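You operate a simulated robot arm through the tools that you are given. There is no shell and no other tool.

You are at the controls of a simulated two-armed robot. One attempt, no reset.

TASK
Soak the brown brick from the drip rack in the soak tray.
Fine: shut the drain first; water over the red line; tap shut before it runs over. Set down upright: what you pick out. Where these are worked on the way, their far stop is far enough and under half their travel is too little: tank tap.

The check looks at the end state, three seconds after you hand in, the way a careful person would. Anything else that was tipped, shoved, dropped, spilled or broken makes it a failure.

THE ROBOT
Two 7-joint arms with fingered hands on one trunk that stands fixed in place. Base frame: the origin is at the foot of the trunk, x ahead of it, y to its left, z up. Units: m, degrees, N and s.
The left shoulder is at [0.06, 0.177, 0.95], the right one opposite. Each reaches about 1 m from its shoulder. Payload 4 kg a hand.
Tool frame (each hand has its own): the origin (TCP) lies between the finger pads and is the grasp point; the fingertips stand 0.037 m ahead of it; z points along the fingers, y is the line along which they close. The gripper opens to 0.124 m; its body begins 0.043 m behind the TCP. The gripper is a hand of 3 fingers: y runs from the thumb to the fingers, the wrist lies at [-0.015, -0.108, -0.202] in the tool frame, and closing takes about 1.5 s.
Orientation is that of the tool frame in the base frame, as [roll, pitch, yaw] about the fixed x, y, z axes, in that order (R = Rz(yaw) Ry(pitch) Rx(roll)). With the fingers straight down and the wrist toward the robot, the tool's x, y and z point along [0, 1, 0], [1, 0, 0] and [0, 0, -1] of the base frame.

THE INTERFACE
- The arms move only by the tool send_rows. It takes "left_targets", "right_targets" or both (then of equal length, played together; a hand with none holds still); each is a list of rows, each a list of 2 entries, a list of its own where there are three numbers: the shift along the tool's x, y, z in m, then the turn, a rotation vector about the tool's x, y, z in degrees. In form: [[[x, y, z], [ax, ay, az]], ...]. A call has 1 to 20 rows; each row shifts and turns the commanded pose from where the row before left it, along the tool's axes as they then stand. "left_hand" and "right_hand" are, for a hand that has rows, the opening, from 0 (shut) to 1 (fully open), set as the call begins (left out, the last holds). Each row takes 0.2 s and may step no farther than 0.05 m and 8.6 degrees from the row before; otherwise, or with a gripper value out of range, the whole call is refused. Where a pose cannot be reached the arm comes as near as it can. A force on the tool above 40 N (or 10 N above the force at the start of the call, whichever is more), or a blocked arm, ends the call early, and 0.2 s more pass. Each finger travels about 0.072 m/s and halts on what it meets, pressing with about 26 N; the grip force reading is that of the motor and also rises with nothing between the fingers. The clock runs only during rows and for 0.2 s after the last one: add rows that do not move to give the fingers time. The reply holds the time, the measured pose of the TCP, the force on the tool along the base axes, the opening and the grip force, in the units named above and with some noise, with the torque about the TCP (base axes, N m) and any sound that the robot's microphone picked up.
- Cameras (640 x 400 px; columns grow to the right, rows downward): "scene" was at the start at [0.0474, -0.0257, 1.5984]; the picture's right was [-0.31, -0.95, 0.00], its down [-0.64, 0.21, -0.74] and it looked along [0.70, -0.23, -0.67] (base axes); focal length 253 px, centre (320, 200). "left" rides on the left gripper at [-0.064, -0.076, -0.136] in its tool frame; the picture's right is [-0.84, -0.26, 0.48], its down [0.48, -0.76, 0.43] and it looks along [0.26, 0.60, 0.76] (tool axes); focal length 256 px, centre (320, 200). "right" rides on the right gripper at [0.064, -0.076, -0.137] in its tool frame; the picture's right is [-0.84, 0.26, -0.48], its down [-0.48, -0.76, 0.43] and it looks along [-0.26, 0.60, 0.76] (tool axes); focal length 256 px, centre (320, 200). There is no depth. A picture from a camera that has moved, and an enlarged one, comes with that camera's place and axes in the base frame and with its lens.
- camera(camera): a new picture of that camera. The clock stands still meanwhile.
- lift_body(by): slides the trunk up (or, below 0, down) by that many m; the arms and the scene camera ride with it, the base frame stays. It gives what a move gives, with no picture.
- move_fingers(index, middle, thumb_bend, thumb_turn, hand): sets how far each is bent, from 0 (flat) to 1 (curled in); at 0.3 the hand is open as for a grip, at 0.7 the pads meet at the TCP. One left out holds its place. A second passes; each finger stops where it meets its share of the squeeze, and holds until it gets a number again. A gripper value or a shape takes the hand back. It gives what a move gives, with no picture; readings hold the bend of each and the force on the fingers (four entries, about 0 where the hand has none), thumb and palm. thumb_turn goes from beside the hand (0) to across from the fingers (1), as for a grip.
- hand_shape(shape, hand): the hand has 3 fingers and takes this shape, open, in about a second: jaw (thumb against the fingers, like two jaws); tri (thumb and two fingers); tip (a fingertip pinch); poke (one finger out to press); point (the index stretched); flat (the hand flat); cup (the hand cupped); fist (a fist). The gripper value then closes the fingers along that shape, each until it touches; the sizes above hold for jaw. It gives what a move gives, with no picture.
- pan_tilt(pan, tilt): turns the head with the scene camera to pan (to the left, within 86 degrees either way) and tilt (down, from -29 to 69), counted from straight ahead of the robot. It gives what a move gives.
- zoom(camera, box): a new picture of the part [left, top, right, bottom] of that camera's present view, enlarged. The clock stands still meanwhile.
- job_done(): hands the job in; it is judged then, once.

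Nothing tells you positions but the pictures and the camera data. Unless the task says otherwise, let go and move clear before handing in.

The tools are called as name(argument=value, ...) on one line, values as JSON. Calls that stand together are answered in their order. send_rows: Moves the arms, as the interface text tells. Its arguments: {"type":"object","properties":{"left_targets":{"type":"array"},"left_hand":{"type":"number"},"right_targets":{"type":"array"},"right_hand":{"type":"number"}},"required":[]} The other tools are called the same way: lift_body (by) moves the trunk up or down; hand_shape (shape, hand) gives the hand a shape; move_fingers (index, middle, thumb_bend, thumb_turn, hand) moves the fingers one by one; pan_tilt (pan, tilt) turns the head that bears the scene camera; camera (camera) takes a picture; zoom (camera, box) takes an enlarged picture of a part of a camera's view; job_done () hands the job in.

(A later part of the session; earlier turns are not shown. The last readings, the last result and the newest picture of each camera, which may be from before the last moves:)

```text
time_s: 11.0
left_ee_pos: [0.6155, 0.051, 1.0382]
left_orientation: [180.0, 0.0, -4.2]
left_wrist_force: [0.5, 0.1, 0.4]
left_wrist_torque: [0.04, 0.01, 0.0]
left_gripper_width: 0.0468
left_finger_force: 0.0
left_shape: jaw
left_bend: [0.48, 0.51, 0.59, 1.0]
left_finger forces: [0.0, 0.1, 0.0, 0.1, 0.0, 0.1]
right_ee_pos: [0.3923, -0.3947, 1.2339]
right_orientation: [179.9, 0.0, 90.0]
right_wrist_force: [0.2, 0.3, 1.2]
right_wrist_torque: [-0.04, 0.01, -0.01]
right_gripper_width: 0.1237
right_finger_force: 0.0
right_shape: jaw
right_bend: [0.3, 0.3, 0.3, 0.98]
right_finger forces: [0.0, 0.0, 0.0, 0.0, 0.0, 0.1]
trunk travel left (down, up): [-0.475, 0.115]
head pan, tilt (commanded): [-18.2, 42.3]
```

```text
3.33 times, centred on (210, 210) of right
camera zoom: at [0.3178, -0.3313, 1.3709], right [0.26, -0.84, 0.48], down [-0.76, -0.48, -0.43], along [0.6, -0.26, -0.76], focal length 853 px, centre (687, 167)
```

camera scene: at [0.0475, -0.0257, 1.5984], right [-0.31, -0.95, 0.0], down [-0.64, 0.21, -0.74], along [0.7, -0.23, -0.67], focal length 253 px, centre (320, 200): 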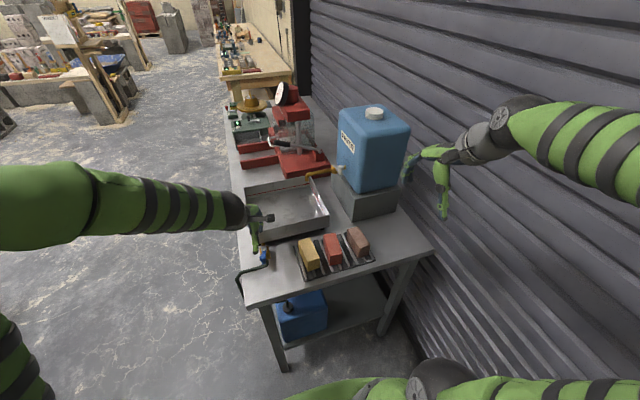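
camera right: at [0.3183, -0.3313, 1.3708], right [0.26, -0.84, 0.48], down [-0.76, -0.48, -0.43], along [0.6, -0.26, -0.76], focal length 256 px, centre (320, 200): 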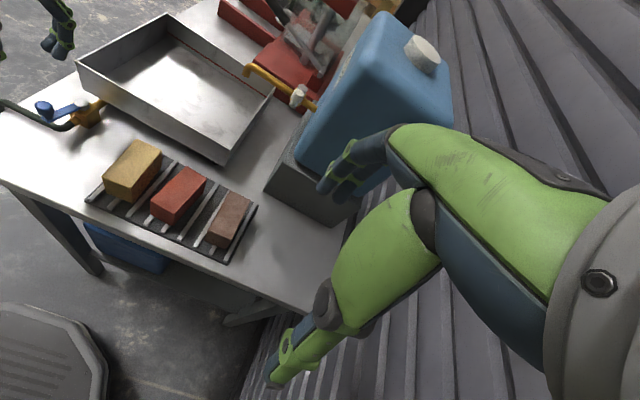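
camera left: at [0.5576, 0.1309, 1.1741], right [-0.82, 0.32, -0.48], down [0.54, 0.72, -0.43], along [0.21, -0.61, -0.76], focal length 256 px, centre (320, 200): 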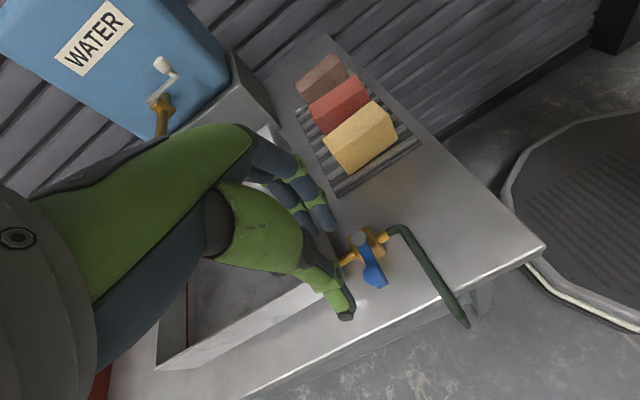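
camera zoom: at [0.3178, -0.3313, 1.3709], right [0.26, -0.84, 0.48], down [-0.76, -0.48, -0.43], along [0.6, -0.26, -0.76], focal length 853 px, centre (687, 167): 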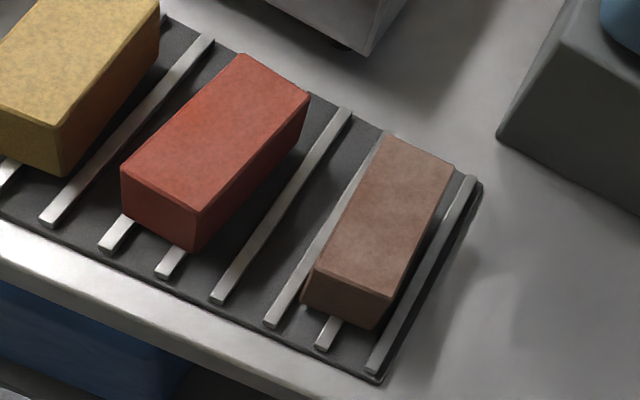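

The brown brick is centred near [0.537,-0.325], about 9 x 3.7 x 4.9 cm, with its top near z 0.922 and roughly 5.5 cm clear to the red brick. I'll swing the right hand round so it closes across the brick's width with the wrist on the wall side, away from the other bricks, and raise the left hand out of the way.

send_rows(right_targets=[[[0.023, 0.02, 0.027], [0, 0, 0]], [[0.023, 0.02, 0.027], [0, 0, 0]], [[0.023, 0.02, 0.027], [0, 0, 0]], [[0, 0, 0], [0, 0, -7.67]], [[0, 0, 0], [0, 0, -7.67]], [[0, 0, 0], [0, 0, -7.67]], [[0, 0, 0], [0, 0, -7.67]], [[0, 0, 0], [0, 0, -7.67]], [[0, 0, 0], [0, 0, -7.67]], [[0, 0, 0], [0, 0, -7.67]], [[0, 0, 0], [0, 0, -7.67]], [[0, 0, 0], [0, 0, -7.67]], [[0, 0, 0], [0, 0, -7.67]], [[0, 0, 0], [0, 0, -7.67]], [[0, 0, 0], [0, 0, -7.67]]], left_targets=[[[0, 0, -0.03], [0, 0, 0]], [[0, 0, -0.03], [0, 0, 0]], [[0, 0, -0.03], [0, 0, 0]], [[0, -0.02, -0.02], [0, 0, 0]], [[0, -0.03, -0.01], [0, 0, 0]], [[0, -0.03, 0], [0, 0, 0]], [[0, -0.03, 0], [0, 0, 0]], [[0, 0, 0], [0, 0, 0]], [[0, 0, 0], [0, 0, 0]], [[0, 0, 0], [0, 0, 0]], [[0, 0, 0], [0, 0, 0]], [[0, 0, 0], [0, 0, 0]], [[0, 0, 0], [0, 0, 0]], [[0, 0, 0], [0, 0, 0]], [[0, 0, 0], [0, 0, 0]]], right_hand=0.5)

camera(camera="scene")

camera(camera="left")

camera(camera="right")

```text
time_s: 14.2
left_ee_pos: [0.6236, 0.1598, 1.1571]
left_orientation: [180.0, 0.0, -4.2]
left_wrist_force: [0.3, 0.0, 0.5]
left_wrist_torque: [0.0, 0.04, -0.02]
left_gripper_width: 0.047
left_finger_force: 0.1
left_shape: jaw
left_bend: [0.48, 0.51, 0.59, 1.0]
left_finger forces: [0.0, 0.1, 0.0, 0.1, 0.0, 0.0]
right_ee_pos: [0.4524, -0.3251, 1.1506]
right_orientation: [179.9, 0.0, -177.8]
right_wrist_force: [-0.6, 0.1, 0.3]
right_wrist_torque: [-0.01, 0.02, 0.02]
right_gripper_width: 0.0624
right_finger_force: 0.1
right_shape: jaw
right_bend: [0.42, 0.46, 0.56, 1.0]
right_finger forces: [0.1, 0.0, 0.1, 0.0, 0.0, 0.1]
trunk travel left (down, up): [-0.475, 0.115]
head pan, tilt (commanded): [-18.2, 42.3]
```

```text
taken
camera scene: at [0.0479, -0.0257, 1.5984], right [-0.31, -0.95, 0.0], down [-0.64, 0.21, -0.74], along [0.7, -0.23, -0.67], focal length 253 px, centre (320, 200)
```

scene: 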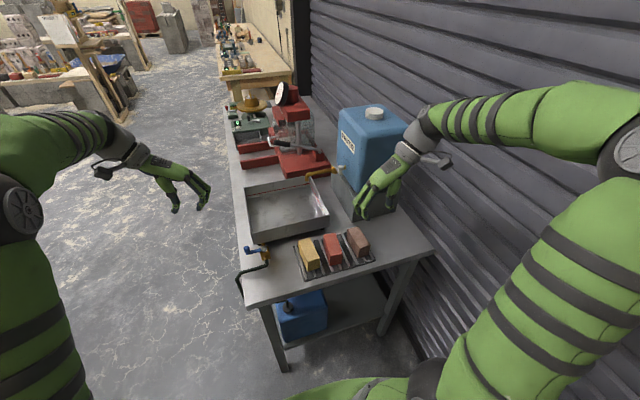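

```text
taken
camera left: at [0.5646, 0.24, 1.2935], right [-0.82, 0.32, -0.48], down [0.54, 0.72, -0.43], along [0.21, -0.61, -0.76], focal length 256 px, centre (320, 200)
```

left: 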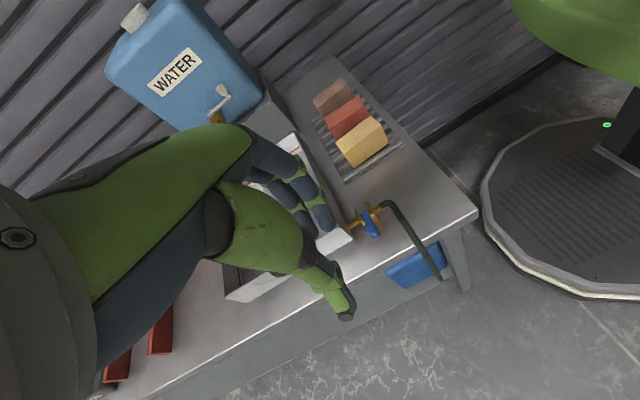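

```text
taken
camera right: at [0.3918, -0.4036, 1.2884], right [0.83, 0.29, 0.48], down [0.51, -0.74, -0.43], along [0.23, 0.61, -0.76], focal length 256 px, centre (320, 200)
```

right: 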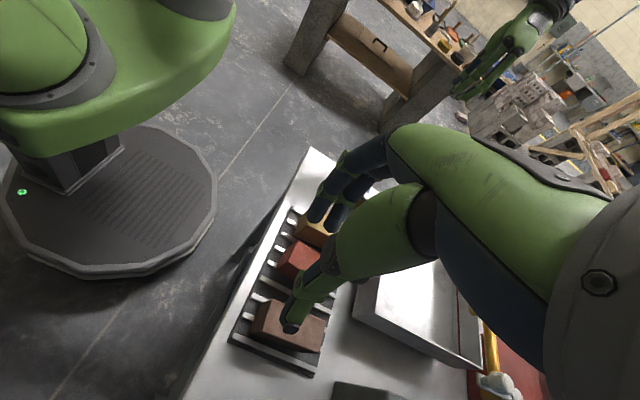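

The right hand now faces the brick with the thumb on the wall side. I'll bring it over the brown brick, still well above it, and check the alignment.

send_rows(right_targets=[[[-0.021, -0.0008, 0.0327], [0, 0, 0]], [[-0.021, -0.0008, 0.0327], [0, 0, 0]], [[-0.021, -0.0008, 0.0327], [0, 0, 0]], [[-0.021, -0.0008, 0.0327], [0, 0, 0]], [[0, 0, 0], [0, 0, 0]]], right_hand=0.48)

camera(camera="right")

zoom(camera="scene", box=[280, 180, 440, 290])

zoom(camera="left", box=[240, 40, 440, 190])

```text
time_s: 15.4
left_ee_pos: [0.6231, 0.16, 1.1579]
left_orientation: [179.9, 0.0, -4.4]
left_wrist_force: [-0.3, -0.3, 0.0]
left_wrist_torque: [0.01, -0.06, -0.02]
left_gripper_width: 0.0465
left_finger_force: 0.1
left_shape: jaw
left_bend: [0.48, 0.51, 0.59, 1.0]
left_finger forces: [0.1, 0.1, 0.0, 0.0, 0.0, 0.0]
right_ee_pos: [0.5356, -0.3249, 1.0208]
right_orientation: [-180.0, 0.0, -178.0]
right_wrist_force: [0.0, -0.9, -0.1]
right_wrist_torque: [-0.01, 0.0, 0.03]
right_gripper_width: 0.0597
right_finger_force: 0.1
right_shape: jaw
right_bend: [0.43, 0.46, 0.56, 1.0]
right_finger forces: [0.0, 0.1, 0.0, 0.1, 0.1, 0.0]
trunk travel left (down, up): [-0.475, 0.115]
head pan, tilt (commanded): [-18.2, 42.3]
```

```text
taken
camera right: at [0.4753, -0.4033, 1.1573], right [0.83, 0.29, 0.48], down [0.51, -0.74, -0.43], along [0.23, 0.61, -0.76], focal length 256 px, centre (320, 200)
```

right: 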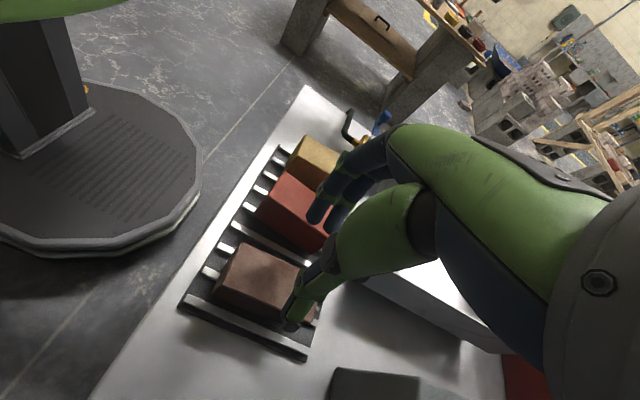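

```text
3.64 times, centred on (360, 235) of scene
camera zoom: at [0.0472, -0.0255, 1.5985], right [-0.31, -0.95, 0.0], down [-0.64, 0.21, -0.74], along [0.7, -0.23, -0.67], focal length 921 px, centre (174, 73)
```

zoom: 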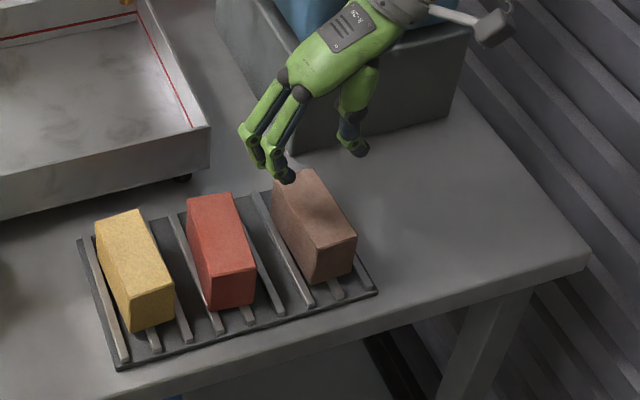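

```text
2.67 times, centred on (340, 115) of left
camera zoom: at [0.5639, 0.2402, 1.2938], right [-0.82, 0.32, -0.48], down [0.54, 0.72, -0.43], along [0.21, -0.61, -0.76], focal length 683 px, centre (267, 427)
```

zoom: 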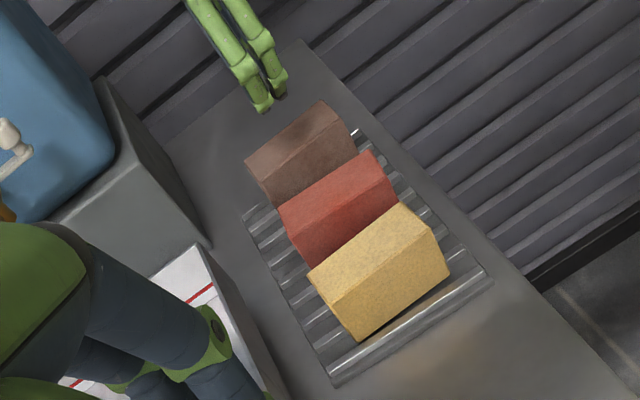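

The hand hovers over the brick with the shadow falling on its top. I'll zoom in from the right wrist camera to confirm the brick's centre line before going down.

zoom(camera="right", box=[170, 220, 350, 370])

zoom(camera="scene", box=[335, 200, 395, 265])

```text
2.67 times, centred on (260, 295) of right
camera zoom: at [0.4753, -0.4033, 1.1573], right [0.83, 0.29, 0.48], down [0.51, -0.74, -0.43], along [0.23, 0.61, -0.76], focal length 683 px, centre (480, -53)
```

zoom: 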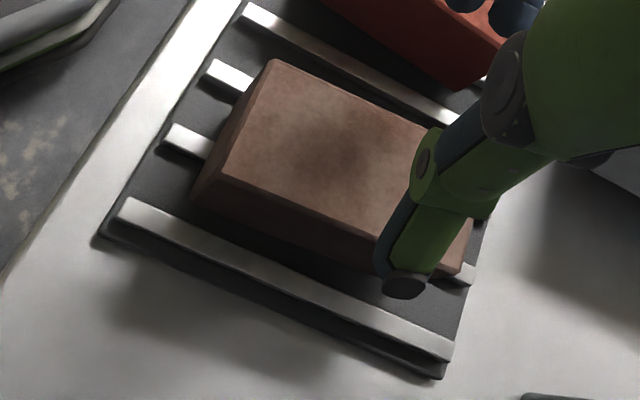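

```text
6.15 times, centred on (365, 232) of scene
camera zoom: at [0.0472, -0.0255, 1.5985], right [-0.31, -0.95, 0.0], down [-0.64, 0.21, -0.74], along [0.7, -0.23, -0.67], focal length 1558 px, centre (43, 0)
```

zoom: 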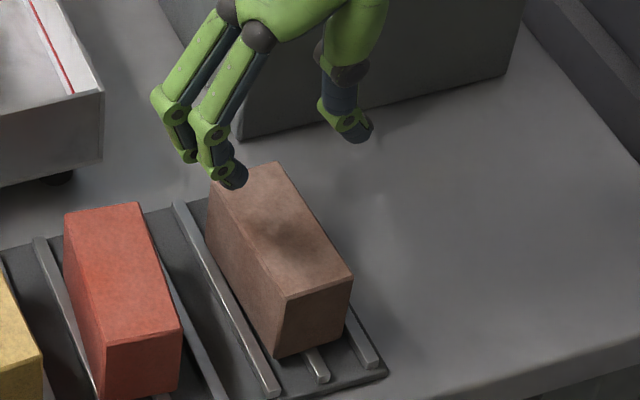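

The brick's centre line is near y = -0.323, with its long axis a few degrees off x, which matches the hand. I'll open slightly wider, drop to just above the brick top, and check once more.

send_rows(right_targets=[[[0, 0.0015, 0.018], [0, 0, -1]], [[0, 0, 0.018], [0, 0, -1]], [[0, 0, 0.016], [0, 0, 0]], [[0, 0, 0], [0, 0, 0]]], right_hand=0.54)

zoom(camera="right", box=[170, 180, 370, 370])

zoom(camera="scene", box=[335, 200, 395, 265])

zoom(camera="left", box=[280, 50, 400, 150])

```text
time_s: 16.4
left_ee_pos: [0.6233, 0.1594, 1.1578]
left_orientation: [-180.0, 0.0, -4.3]
left_wrist_force: [0.7, 0.0, -0.7]
left_wrist_torque: [0.0, 0.0, 0.02]
left_gripper_width: 0.0469
left_finger_force: 0.1
left_shape: jaw
left_bend: [0.48, 0.51, 0.59, 1.0]
left_finger forces: [0.0, 0.1, 0.0, 0.0, 0.0, 0.1]
right_ee_pos: [0.5365, -0.323, 0.9698]
right_orientation: [-179.9, 0.0, -175.9]
right_wrist_force: [-0.1, 0.6, -0.2]
right_wrist_torque: [0.01, 0.0, -0.02]
right_gripper_width: 0.0667
right_finger_force: 0.1
right_shape: jaw
right_bend: [0.41, 0.44, 0.55, 1.0]
right_finger forces: [0.1, 0.1, 0.1, 0.0, 0.1, 0.0]
trunk travel left (down, up): [-0.475, 0.115]
head pan, tilt (commanded): [-18.2, 42.3]
```

```text
2.11 times, centred on (270, 275) of right
camera zoom: at [0.4788, -0.4048, 1.1058], right [0.82, 0.32, 0.48], down [0.54, -0.72, -0.43], along [0.21, 0.61, -0.76], focal length 539 px, centre (425, 42)
```

zoom: 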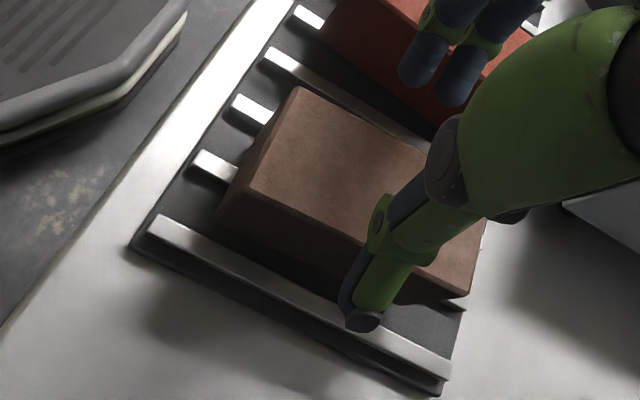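

```text
6.15 times, centred on (365, 232) of scene
camera zoom: at [0.0475, -0.0256, 1.5984], right [-0.31, -0.95, 0.0], down [-0.64, 0.21, -0.74], along [0.7, -0.23, -0.67], focal length 1558 px, centre (43, 0)
```

zoom: 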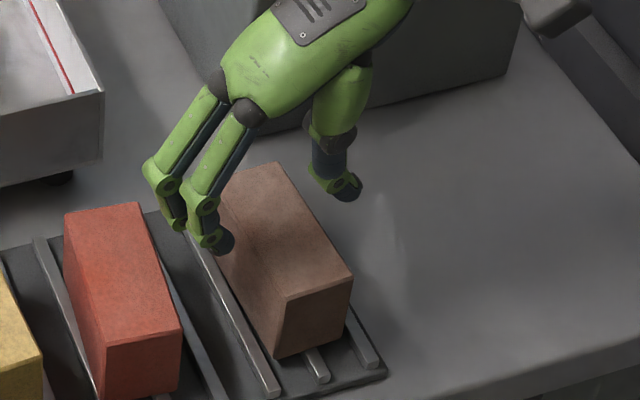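

```text
4.00 times, centred on (340, 100) of left
camera zoom: at [0.5642, 0.2401, 1.2937], right [-0.82, 0.32, -0.48], down [0.54, 0.72, -0.43], along [0.21, -0.61, -0.76], focal length 1024 px, centre (240, 600)
```

zoom: 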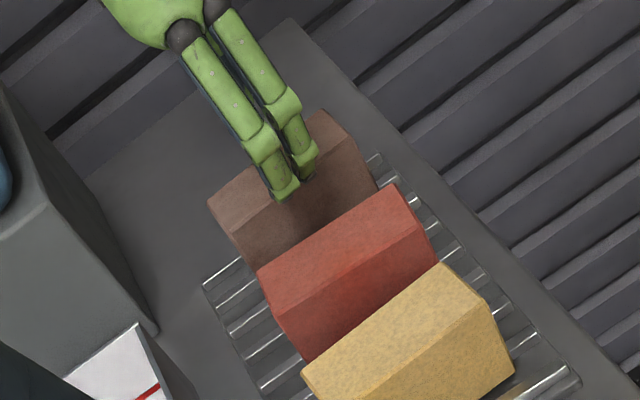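

The fingers are over the gap beside the red brick and the thumb is over the wall side, both clear of the brown brick. I'll lower to grip height.

send_rows(right_targets=[[[0, 0, 0.012], [0, 0, 0]], [[0, 0, 0.012], [0, 0, 0]], [[0, 0, 0.012], [0, 0, 0]], [[0, 0, 0.012], [0, 0, 0]], [[0, 0, 0], [0, 0, 0]]])

zoom(camera="right", box=[170, 180, 370, 370])

zoom(camera="scene", box=[325, 200, 395, 275])

zoom(camera="left", box=[280, 50, 400, 150])

```text
time_s: 17.3
left_ee_pos: [0.6208, 0.1599, 1.1581]
left_orientation: [-179.9, 0.0, -4.4]
left_wrist_force: [-0.1, 0.5, 0.2]
left_wrist_torque: [-0.02, 0.01, 0.0]
left_gripper_width: 0.047
left_finger_force: 0.0
left_shape: jaw
left_bend: [0.48, 0.51, 0.59, 1.0]
left_finger forces: [0.1, 0.0, 0.0, 0.0, 0.1, 0.0]
right_ee_pos: [0.5386, -0.3227, 0.935]
right_orientation: [-180.0, 0.6, -176.0]
right_wrist_force: [-4.4, -4.9, 26.2]
right_wrist_torque: [-0.72, 0.15, -0.09]
right_gripper_width: 0.0696
right_finger_force: 0.1
right_shape: jaw
right_bend: [0.41, 0.44, 0.54, 0.98]
right_finger forces: [0.0, 0.2, 0.1, 0.0, 22.6, 0.0]
trunk travel left (down, up): [-0.475, 0.115]
head pan, tilt (commanded): [-18.2, 42.3]
stopped in row 4 (right hand): the force on the tool passed its limit at 48 N (the readings are from after the stop); the commanded pose is now the measured one
```

```text
2.11 times, centred on (270, 275) of right
camera zoom: at [0.4789, -0.4044, 1.0716], right [0.81, 0.31, 0.49], down [0.54, -0.72, -0.43], along [0.22, 0.61, -0.76], focal length 539 px, centre (425, 42)
```

zoom: 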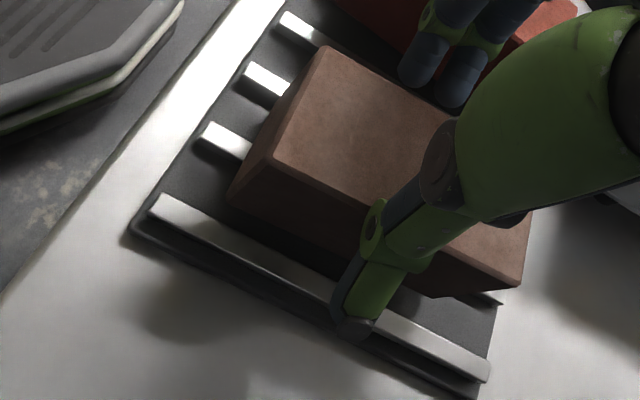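

```text
5.33 times, centred on (360, 238) of scene
camera zoom: at [0.0463, -0.0256, 1.5988], right [-0.31, -0.95, 0.0], down [-0.64, 0.21, -0.74], along [0.7, -0.23, -0.67], focal length 1350 px, centre (107, 0)
```

zoom: 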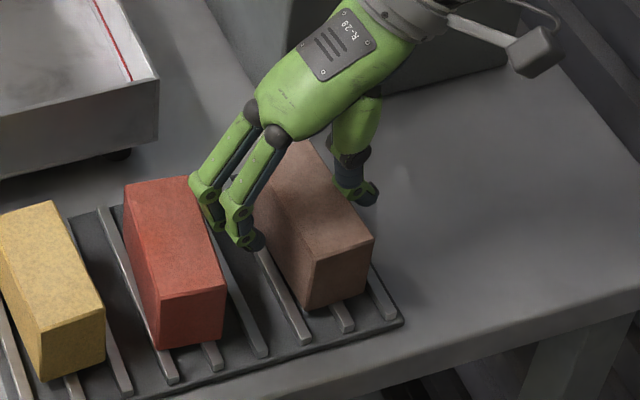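

```text
4.00 times, centred on (340, 100) of left
camera zoom: at [0.5635, 0.2397, 1.2942], right [-0.82, 0.32, -0.48], down [0.54, 0.72, -0.43], along [0.21, -0.61, -0.76], focal length 1024 px, centre (240, 600)
```

zoom: 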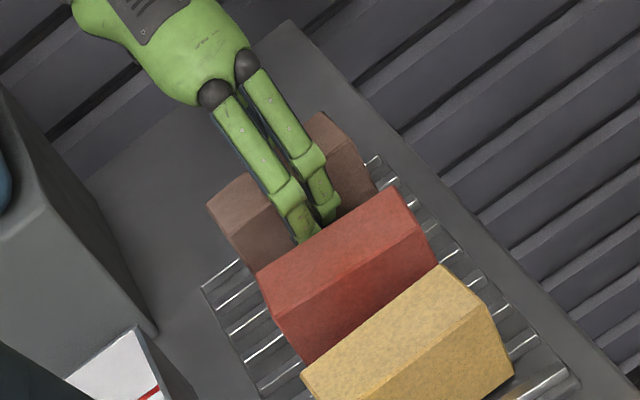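

The thumb came down on the brick's wall-side top edge (force up at about y = -0.347). At this width the thumb slopes outward and the fingers hook inward, so I'll lift off, tilt the hand about 12° to bring the pads upright, and shift it a centimetre toward the wall.

send_rows(right_targets=[[[0, 0, -0.02], [0, 0, 0]], [[0, 0, -0.025], [0, 0, 0]], [[0, 0, 0], [-6, 0, 0]], [[0, 0, 0], [-6, 0, 0]], [[0.001, -0.0066, 0.005], [0, 0, 0]], [[0.001, -0.0066, 0.005], [0, 0, 0]], [[0, 0, 0], [0, 0, 0]]], right_hand=0.58)

zoom(camera="right", box=[170, 180, 370, 370])

zoom(camera="scene", box=[325, 200, 395, 275])

zoom(camera="left", box=[280, 50, 400, 150])

```text
time_s: 18.9
left_ee_pos: [0.6226, 0.1597, 1.1581]
left_orientation: [-180.0, 0.0, -4.3]
left_wrist_force: [-0.1, -0.2, -0.3]
left_wrist_torque: [-0.02, -0.03, 0.01]
left_gripper_width: 0.0469
left_finger_force: 0.0
left_shape: jaw
left_bend: [0.48, 0.51, 0.59, 1.0]
left_finger forces: [0.1, 0.1, 0.0, 0.0, 0.0, 0.0]
right_ee_pos: [0.5353, -0.3345, 0.9654]
right_orientation: [167.9, 0.4, -175.9]
right_wrist_force: [0.2, 0.5, -0.7]
right_wrist_torque: [-0.01, 0.0, 0.01]
right_gripper_width: 0.0717
right_finger_force: 0.0
right_shape: jaw
right_bend: [0.39, 0.43, 0.54, 0.99]
right_finger forces: [0.0, 0.0, 0.0, 0.0, 0.1, 0.1]
trunk travel left (down, up): [-0.475, 0.115]
head pan, tilt (commanded): [-18.2, 42.3]
```

```text
2.11 times, centred on (270, 275) of right
camera zoom: at [0.4796, -0.4415, 1.0837], right [0.82, 0.21, 0.53], down [0.53, -0.62, -0.58], along [0.21, 0.76, -0.62], focal length 539 px, centre (425, 42)
```

zoom: 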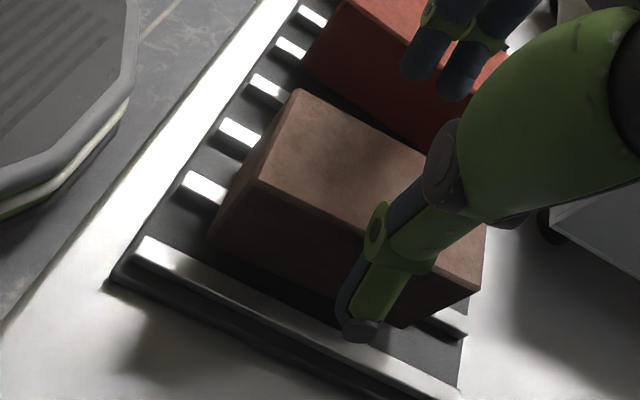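

```text
5.33 times, centred on (360, 238) of scene
camera zoom: at [0.0475, -0.0256, 1.5984], right [-0.31, -0.95, 0.0], down [-0.64, 0.21, -0.74], along [0.7, -0.23, -0.67], focal length 1350 px, centre (107, 0)
```

zoom: 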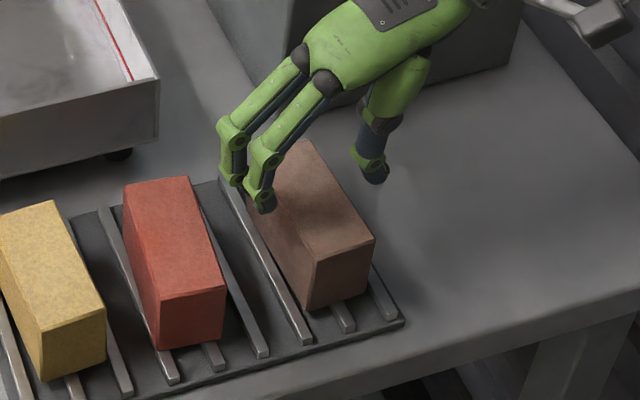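

```text
4.00 times, centred on (340, 100) of left
camera zoom: at [0.5643, 0.24, 1.2936], right [-0.82, 0.32, -0.48], down [0.54, 0.72, -0.43], along [0.21, -0.61, -0.76], focal length 1024 px, centre (240, 600)
```

zoom: 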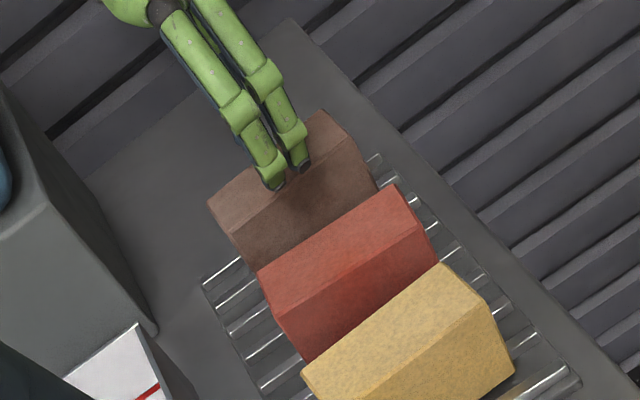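

The pads now hang upright, with about 8 mm clear on the finger side and 14 mm on the thumb side, and the brick hasn't moved. I'll go straight down to grip height.

send_rows(right_targets=[[[0, -0.0021, 0.0098], [0, 0, 0]], [[0, -0.0021, 0.0098], [0, 0, 0]], [[0, -0.0021, 0.0098], [0, 0, 0]], [[0, -0.0021, 0.0098], [0, 0, 0]], [[0, 0, 0], [0, 0, 0]]])

zoom(camera="right", box=[170, 180, 370, 370])

zoom(camera="scene", box=[325, 200, 395, 275])

```text
time_s: 20.1
left_ee_pos: [0.622, 0.1599, 1.1576]
left_orientation: [-180.0, 0.0, -4.3]
left_wrist_force: [-0.2, 0.0, -1.0]
left_wrist_torque: [0.0, 0.0, 0.02]
left_gripper_width: 0.047
left_finger_force: 0.0
left_shape: jaw
left_bend: [0.48, 0.51, 0.59, 1.0]
left_finger forces: [0.0, 0.1, 0.0, 0.0, 0.0, 0.1]
right_ee_pos: [0.5366, -0.334, 0.9249]
right_orientation: [168.0, 0.4, -175.9]
right_wrist_force: [-0.7, 1.2, 0.1]
right_wrist_torque: [0.05, 0.02, 0.01]
right_gripper_width: 0.0718
right_finger_force: 0.0
right_shape: jaw
right_bend: [0.39, 0.43, 0.54, 0.99]
right_finger forces: [0.0, 0.1, 0.0, 0.1, 0.0, 0.0]
trunk travel left (down, up): [-0.475, 0.115]
head pan, tilt (commanded): [-18.2, 42.3]
```

```text
2.11 times, centred on (270, 275) of right
camera zoom: at [0.48, -0.4415, 1.0427], right [0.82, 0.21, 0.53], down [0.53, -0.62, -0.58], along [0.21, 0.76, -0.62], focal length 539 px, centre (425, 42)
```

zoom: 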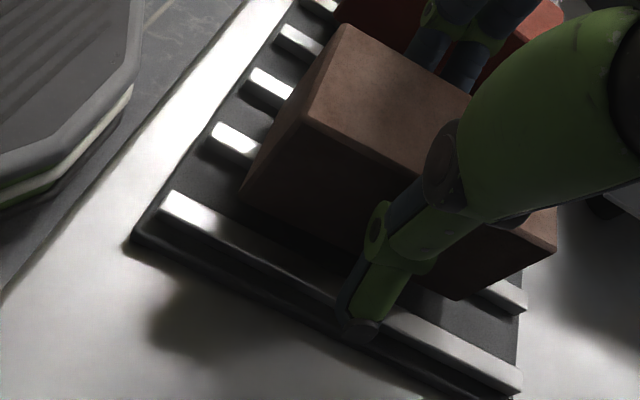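

```text
5.33 times, centred on (360, 238) of scene
camera zoom: at [0.0475, -0.0256, 1.5984], right [-0.31, -0.95, 0.0], down [-0.64, 0.21, -0.74], along [0.7, -0.23, -0.67], focal length 1350 px, centre (107, 0)
```

zoom: 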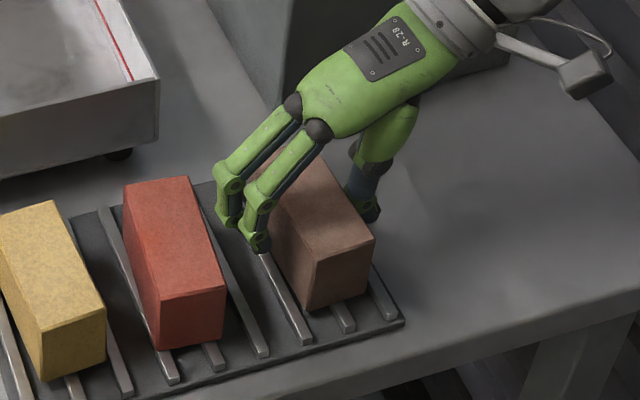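

No contact on the way down, and thumb and fingers straddle the brick. I'll close the hand now.

send_rows(right_targets=[[[0, 0, 0], [0, 0, 0]], [[0, 0, 0], [0, 0, 0]], [[0, 0, 0], [0, 0, 0]], [[0, 0, 0], [0, 0, 0]], [[0, 0, 0], [0, 0, 0]], [[0, 0, 0], [0, 0, 0]]], right_hand=0.0)

zoom(camera="right", box=[170, 180, 370, 370])

zoom(camera="scene", box=[325, 200, 395, 275])

```text
time_s: 21.5
left_ee_pos: [0.6233, 0.16, 1.1576]
left_orientation: [180.0, 0.0, -4.4]
left_wrist_force: [-0.4, 1.0, 0.4]
left_wrist_torque: [-0.03, -0.02, 0.02]
left_gripper_width: 0.047
left_finger_force: 0.1
left_shape: jaw
left_bend: [0.48, 0.51, 0.59, 1.0]
left_finger forces: [0.0, 0.0, 0.0, 0.0, 0.1, 0.0]
right_ee_pos: [0.537, -0.3342, 0.9249]
right_orientation: [167.9, 0.5, -176.0]
right_wrist_force: [1.1, -0.3, 5.3]
right_wrist_torque: [0.15, -0.02, 0.05]
right_gripper_width: 0.0494
right_finger_force: 26.2
right_shape: jaw
right_bend: [0.48, 0.52, 0.58, 1.0]
right_finger forces: [18.5, 10.7, 0.0, 0.1, 30.7, 0.0]
trunk travel left (down, up): [-0.475, 0.115]
head pan, tilt (commanded): [-18.2, 42.3]
```

```text
2.11 times, centred on (270, 275) of right
camera zoom: at [0.4799, -0.4415, 1.0431], right [0.82, 0.21, 0.53], down [0.53, -0.62, -0.58], along [0.21, 0.76, -0.62], focal length 539 px, centre (425, 42)
```

zoom: 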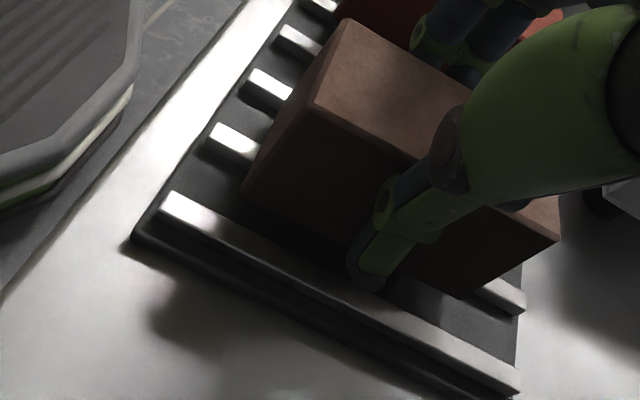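

```text
5.33 times, centred on (360, 238) of scene
camera zoom: at [0.0473, -0.0256, 1.5985], right [-0.31, -0.95, 0.0], down [-0.64, 0.21, -0.74], along [0.7, -0.23, -0.67], focal length 1350 px, centre (107, 0)
```

zoom: 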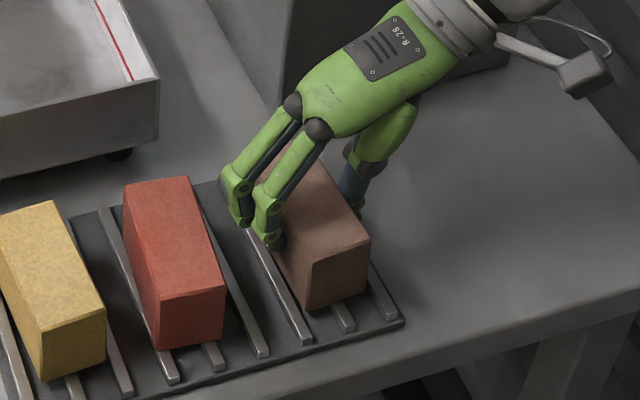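

The brick is held, with thumb and both fingers all carrying load. I'll lift it a few centimetres and check that it hangs level.

send_rows(right_targets=[[[0, 0.0017, -0.0078], [0, 0, 0]], [[0, 0.0031, -0.0147], [0, 0, 0]], [[0, 0.0042, -0.0196], [0, 0, 0]], [[0, 0, 0], [0, 0, 0]]])

zoom(camera="right", box=[170, 180, 370, 370])

zoom(camera="scene", box=[325, 180, 415, 275])

zoom(camera="left", box=[270, 40, 410, 150])

```text
time_s: 22.5
left_ee_pos: [0.6233, 0.1591, 1.1571]
left_orientation: [180.0, 0.0, -4.3]
left_wrist_force: [0.1, 0.3, 0.1]
left_wrist_torque: [0.01, 0.02, 0.02]
left_gripper_width: 0.047
left_finger_force: 0.0
left_shape: jaw
left_bend: [0.48, 0.51, 0.59, 1.0]
left_finger forces: [0.0, 0.0, 0.0, 0.0, 0.0, 0.0]
right_ee_pos: [0.5382, -0.3352, 0.9672]
right_orientation: [168.0, 0.4, -175.9]
right_wrist_force: [0.7, 0.0, -3.4]
right_wrist_torque: [-0.02, 0.0, -0.01]
right_gripper_width: 0.0482
right_finger_force: 25.8
right_shape: jaw
right_bend: [0.48, 0.52, 0.58, 1.0]
right_finger forces: [18.7, 10.9, 0.0, 0.0, 29.4, 0.0]
trunk travel left (down, up): [-0.475, 0.115]
head pan, tilt (commanded): [-18.2, 42.3]
```

```text
2.11 times, centred on (270, 275) of right
camera zoom: at [0.4815, -0.4422, 1.0853], right [0.82, 0.21, 0.53], down [0.53, -0.62, -0.58], along [0.21, 0.76, -0.62], focal length 539 px, centre (425, 42)
```

zoom: 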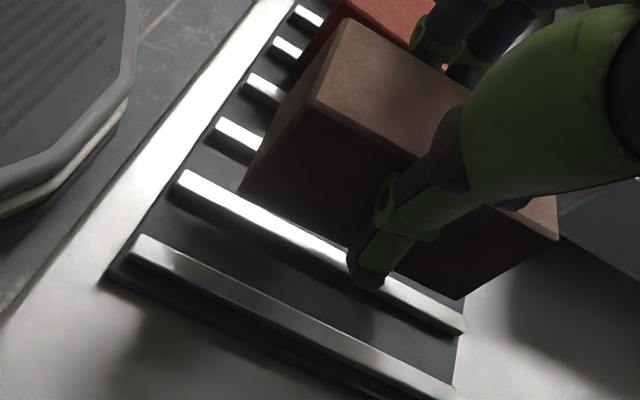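

```text
4.21 times, centred on (370, 228) of scene
camera zoom: at [0.0479, -0.0259, 1.5984], right [-0.31, -0.95, 0.0], down [-0.64, 0.21, -0.74], along [0.7, -0.23, -0.67], focal length 1066 px, centre (110, 84)
```

zoom: 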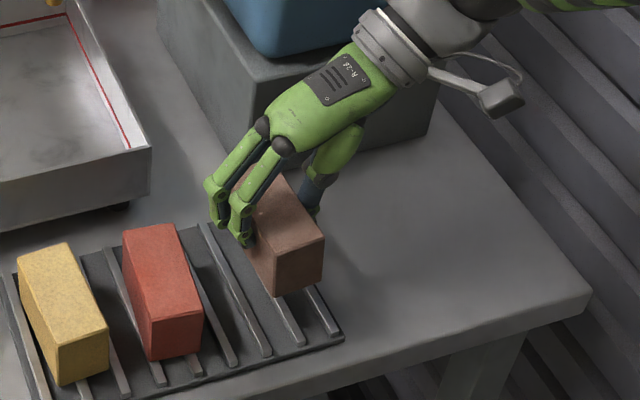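

```text
3.64 times, centred on (340, 95) of left
camera zoom: at [0.5646, 0.2398, 1.2935], right [-0.82, 0.32, -0.48], down [0.54, 0.72, -0.43], along [0.21, -0.61, -0.76], focal length 931 px, centre (247, 582)
```

zoom: 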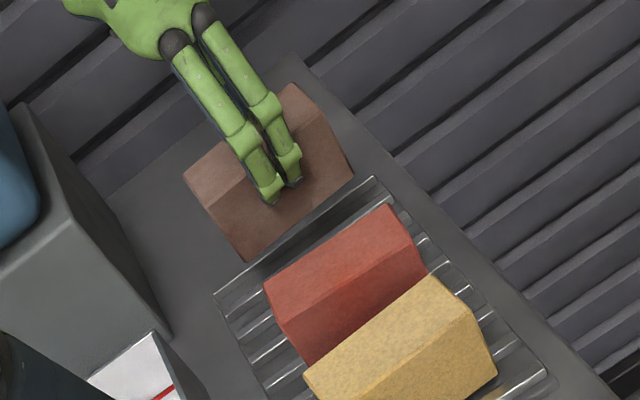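

The brick hangs level and the others on the rack are untouched. I'll raise it well clear and turn the hand about the vertical so the wrist points back toward me before crossing to the tray.

send_rows(right_targets=[[[0, 0.0064, -0.0303], [0, 0, 0]], [[0, 0.0064, -0.0303], [0, 0, 0]], [[0, 0.0064, -0.0303], [0, 0, 0]], [[0, 0, 0], [0, -1.706, 8.02]], [[0, 0, 0], [0, -1.706, 8.02]], [[0, 0, 0], [0, -1.706, 8.02]], [[0, 0, 0], [0, -1.706, 8.02]], [[0, 0, 0], [0, -1.706, 8.02]], [[0, 0, 0], [0, -1.706, 8.02]], [[0, 0, 0], [0, -1.706, 8.02]], [[0, 0, 0], [0, -1.706, 8.02]], [[0, 0, 0], [0, -1.706, 8.02]], [[0, 0, 0], [0, -1.706, 8.02]], [[0, 0, 0], [0, -1.706, 8.02]], [[0, 0, 0], [0, 0, 0]]])

camera(camera="scene")

camera(camera="right")

camera(camera="left")

```text
time_s: 25.7
left_ee_pos: [0.6226, 0.1623, 1.1573]
left_orientation: [179.9, 0.0, -4.1]
left_wrist_force: [-0.1, 0.6, 0.4]
left_wrist_torque: [-0.08, 0.01, 0.02]
left_gripper_width: 0.047
left_finger_force: 0.1
left_shape: jaw
left_bend: [0.48, 0.51, 0.59, 1.0]
left_finger forces: [0.0, 0.0, 0.0, 0.1, 0.0, 0.0]
right_ee_pos: [0.5344, -0.33, 1.0549]
right_orientation: [168.3, -0.4, 97.9]
right_wrist_force: [-0.5, 1.5, -4.3]
right_wrist_torque: [-0.06, 0.06, -0.03]
right_gripper_width: 0.0472
right_finger_force: 26.0
right_shape: jaw
right_bend: [0.49, 0.52, 0.58, 1.0]
right_finger forces: [19.7, 10.9, 0.0, 0.0, 30.1, 0.1]
right hand out of reach, approached as far as the arm can: row 14
trunk travel left (down, up): [-0.475, 0.115]
head pan, tilt (commanded): [-18.2, 42.3]
```

```text
taken
camera scene: at [0.0481, -0.022, 1.5985], right [-0.31, -0.95, 0.0], down [-0.64, 0.21, -0.74], along [0.7, -0.23, -0.67], focal length 253 px, centre (320, 200)
```

scene: 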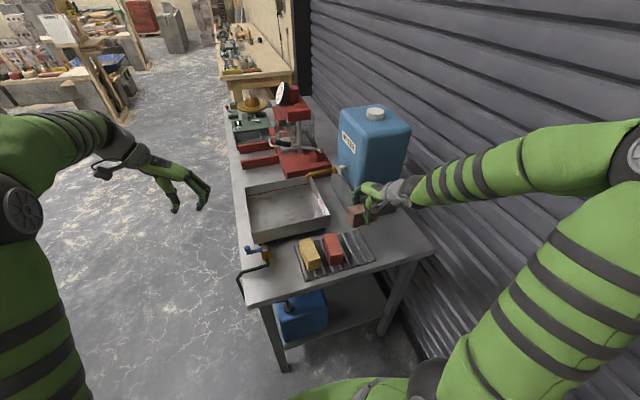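

```text
taken
camera right: at [0.4262, -0.2821, 1.1742], right [0.27, -0.81, 0.52], down [-0.58, -0.56, -0.58], along [0.77, -0.15, -0.62], focal length 256 px, centre (320, 200)
```

right: 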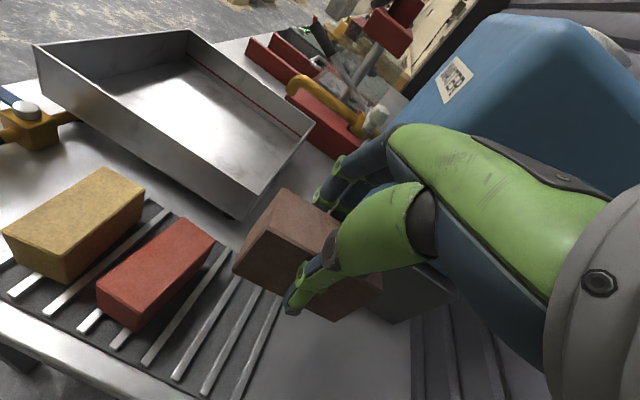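

```text
taken
camera left: at [0.5647, 0.2437, 1.2928], right [-0.82, 0.32, -0.48], down [0.54, 0.72, -0.44], along [0.21, -0.62, -0.76], focal length 256 px, centre (320, 200)
```

left: 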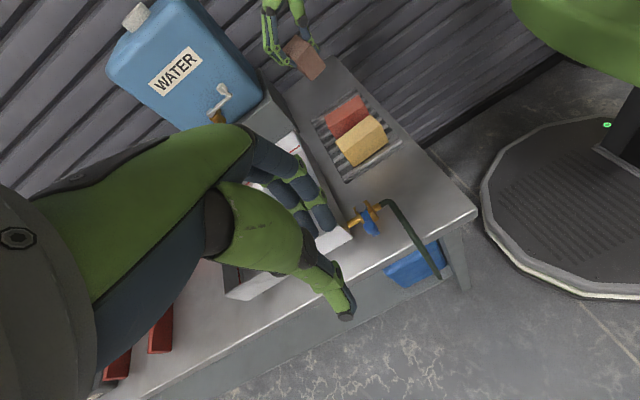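

The wrist ran close to its turning limit (about 98° reached). I'll turn back a few degrees for slack, then carry the brick over the rack toward the tray, with its underside near z 1.0 so it clears everything.

send_rows(right_targets=[[[0, 0, 0], [0, 1.25, -5.87]], [[0, 0, 0], [0, 1.25, -5.87]], [[0.031, 0.0223, 0.0037], [0, 0, 0]], [[0.031, 0.0223, 0.0037], [0, 0, 0]], [[0.031, 0.0223, 0.0037], [0, 0, 0]], [[0.031, 0.0223, 0.0037], [0, 0, 0]], [[0.031, 0.0223, 0.0037], [0, 0, 0]], [[0, 0, 0], [0, 0, 0]]])

camera(camera="scene")

camera(camera="right")

```text
time_s: 27.5
left_ee_pos: [0.6234, 0.1577, 1.1576]
left_orientation: [180.0, 0.1, -4.3]
left_wrist_force: [-0.5, -0.4, -0.2]
left_wrist_torque: [0.04, 0.03, 0.03]
left_gripper_width: 0.0468
left_finger_force: 0.1
left_shape: jaw
left_bend: [0.48, 0.51, 0.59, 1.0]
left_finger forces: [0.0, 0.0, 0.1, 0.0, 0.0, 0.1]
right_ee_pos: [0.5896, -0.1496, 1.0621]
right_orientation: [167.9, -0.8, 109.9]
right_wrist_force: [0.0, -1.3, -4.0]
right_wrist_torque: [0.0, 0.07, -0.03]
right_gripper_width: 0.0471
right_finger_force: 26.0
right_shape: jaw
right_bend: [0.49, 0.52, 0.58, 1.0]
right_finger forces: [19.3, 10.9, 0.1, 0.0, 29.9, 0.0]
trunk travel left (down, up): [-0.475, 0.115]
head pan, tilt (commanded): [-18.2, 42.3]
```

```text
taken
camera scene: at [0.0483, -0.0279, 1.5983], right [-0.31, -0.95, 0.0], down [-0.64, 0.21, -0.74], along [0.7, -0.23, -0.67], focal length 253 px, centre (320, 200)
```

scene: 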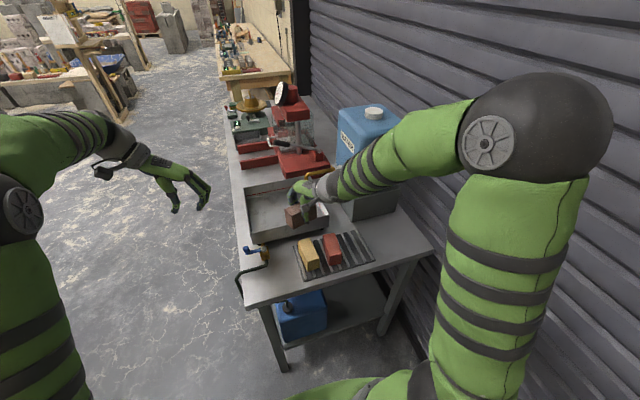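

```text
taken
camera right: at [0.4731, -0.127, 1.1816], right [0.43, -0.74, 0.52], down [-0.45, -0.67, -0.59], along [0.78, 0.02, -0.62], focal length 256 px, centre (320, 200)
```

right: 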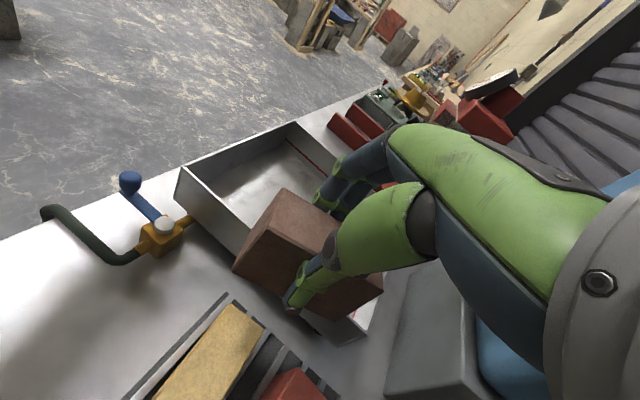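

The brick is steady and level over the near edge of the tray. Next I'll carry it above the tray's middle, clear of the spout.

send_rows(right_targets=[[[-0.0026, 0.0355, 0.0076], [0, 0, 0]], [[-0.0026, 0.0355, 0.0076], [0, 0, 0]], [[-0.0026, 0.0355, 0.0076], [0, 0, 0]], [[-0.0026, 0.0355, 0.0076], [0, 0, 0]], [[-0.0026, 0.0355, 0.0076], [0, 0, 0]], [[0, 0, 0], [0, 0, 0]], [[0, 0, 0], [0, 0, 0]]])

camera(camera="scene")

camera(camera="right")

camera(camera="left")

```text
time_s: 29.1
left_ee_pos: [0.6233, 0.1592, 1.1569]
left_orientation: [180.0, 0.0, -4.3]
left_wrist_force: [-0.4, 0.6, 0.0]
left_wrist_torque: [0.01, -0.01, 0.01]
left_gripper_width: 0.0469
left_finger_force: 0.0
left_shape: jaw
left_bend: [0.48, 0.51, 0.59, 1.0]
left_finger forces: [0.0, 0.1, 0.1, 0.0, 0.0, 0.0]
right_ee_pos: [0.7626, -0.0964, 1.0617]
right_orientation: [168.1, -0.6, 109.9]
right_wrist_force: [0.6, 0.9, -3.5]
right_wrist_torque: [-0.03, 0.04, 0.01]
right_gripper_width: 0.0473
right_finger_force: 25.7
right_shape: jaw
right_bend: [0.49, 0.52, 0.58, 1.0]
right_finger forces: [19.0, 10.7, 0.0, 0.0, 29.4, 0.0]
trunk travel left (down, up): [-0.475, 0.115]
head pan, tilt (commanded): [-18.2, 42.3]
```

```text
taken
camera scene: at [0.0481, -0.0256, 1.5984], right [-0.31, -0.95, 0.0], down [-0.64, 0.21, -0.74], along [0.7, -0.23, -0.67], focal length 253 px, centre (320, 200)
```

scene: 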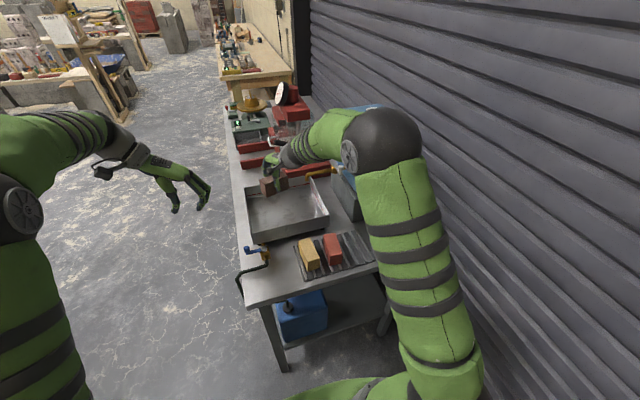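

```text
taken
camera right: at [0.6462, -0.0732, 1.1808], right [0.43, -0.74, 0.52], down [-0.45, -0.67, -0.59], along [0.78, 0.02, -0.62], focal length 256 px, centre (320, 200)
```

right: 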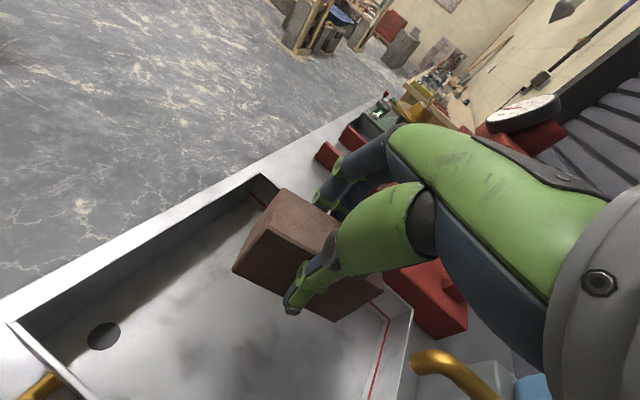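

```text
taken
camera left: at [0.5648, 0.2401, 1.2933], right [-0.82, 0.32, -0.48], down [0.54, 0.72, -0.43], along [0.21, -0.61, -0.76], focal length 256 px, centre (320, 200)
```

left: 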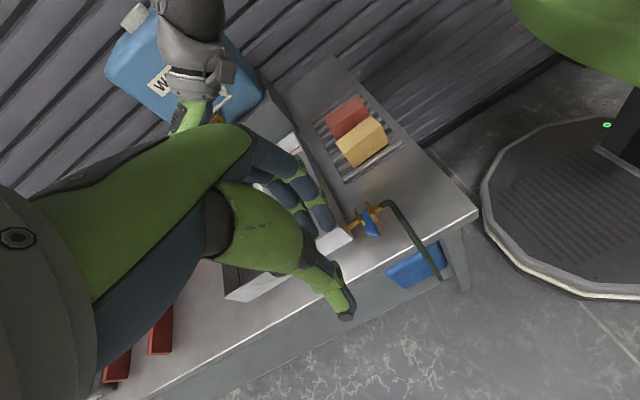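

The brick is above the middle of the tray floor, about 7 cm from the spout and away from the drain hole. I'll lower it into the tray in stages, then in fine steps until I feel the floor.

send_rows(right_targets=[[[0, -0.006, 0.0284], [0, 0, 0]], [[0, -0.006, 0.0284], [0, 0, 0]], [[0, -0.006, 0.0284], [0, 0, 0]], [[0, -0.005, 0.0235], [0, 0, 0]], [[0, 0, 0], [0, 0, 0]]])

camera(camera="right")

zoom(camera="scene", box=[230, 140, 350, 260])

```text
time_s: 30.3
left_ee_pos: [0.6227, 0.1597, 1.1565]
left_orientation: [-180.0, 0.0, -4.3]
left_wrist_force: [-0.2, -0.4, 1.0]
left_wrist_torque: [0.02, 0.0, -0.01]
left_gripper_width: 0.0468
left_finger_force: 0.0
left_shape: jaw
left_bend: [0.48, 0.51, 0.59, 1.0]
left_finger forces: [0.0, 0.0, 0.0, 0.0, 0.0, 0.0]
right_ee_pos: [0.7644, -0.0963, 0.9513]
right_orientation: [167.9, -0.6, 109.9]
right_wrist_force: [-0.8, 0.9, -4.0]
right_wrist_torque: [-0.02, 0.05, 0.01]
right_gripper_width: 0.0472
right_finger_force: 26.5
right_shape: jaw
right_bend: [0.49, 0.52, 0.58, 1.0]
right_finger forces: [19.0, 10.8, 0.1, 0.0, 29.5, 0.0]
trunk travel left (down, up): [-0.475, 0.115]
head pan, tilt (commanded): [-18.2, 42.3]
```

```text
taken
camera right: at [0.6469, -0.0742, 1.0698], right [0.43, -0.74, 0.52], down [-0.45, -0.67, -0.59], along [0.78, 0.02, -0.62], focal length 256 px, centre (320, 200)
```

right: 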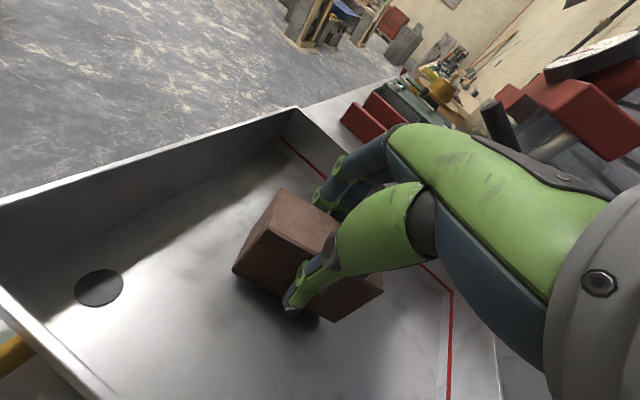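

```text
3.33 times, centred on (290, 200) of scene
camera zoom: at [0.0478, -0.0256, 1.5984], right [-0.31, -0.95, 0.0], down [-0.64, 0.21, -0.74], along [0.7, -0.23, -0.67], focal length 844 px, centre (420, 200)
```

zoom: 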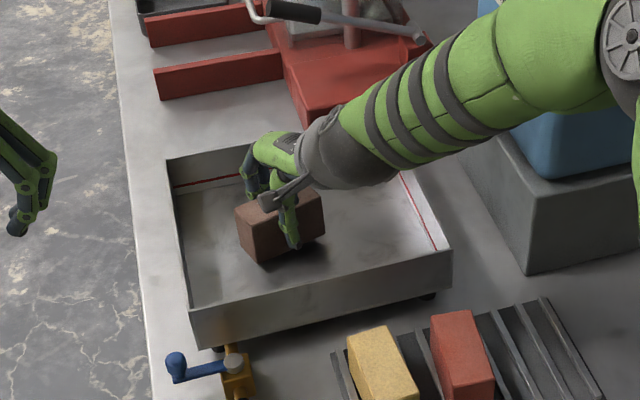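

The brick is inside the tray walls and just above the floor. I'll lower it in small steps and watch for the load coming off the wrist.

send_rows(right_targets=[[[0, -0.001, 0.0049], [0, 0, 0]], [[0, -0.001, 0.0049], [0, 0, 0]], [[0, -0.0008, 0.0039], [0, 0, 0]], [[0, -0.0008, 0.0039], [0, 0, 0]]])

```text
time_s: 31.3
left_ee_pos: [0.6204, 0.1595, 1.1583]
left_orientation: [-180.0, 0.0, -4.3]
left_wrist_force: [0.3, 0.2, -1.2]
left_wrist_torque: [0.0, 0.0, -0.01]
left_gripper_width: 0.0469
left_finger_force: 0.0
left_shape: jaw
left_bend: [0.48, 0.51, 0.59, 1.0]
left_finger forces: [0.1, 0.1, 0.1, 0.0, 0.0, 0.0]
right_ee_pos: [0.7633, -0.0974, 0.9388]
right_orientation: [167.4, -0.5, 109.8]
right_wrist_force: [-8.1, -3.5, 26.8]
right_wrist_torque: [0.1, -0.41, 0.0]
right_gripper_width: 0.0482
right_finger_force: 26.5
right_shape: jaw
right_bend: [0.49, 0.52, 0.58, 1.0]
right_finger forces: [17.6, 11.4, 0.1, 0.0, 39.6, 0.0]
trunk travel left (down, up): [-0.475, 0.115]
head pan, tilt (commanded): [-18.2, 42.3]
```

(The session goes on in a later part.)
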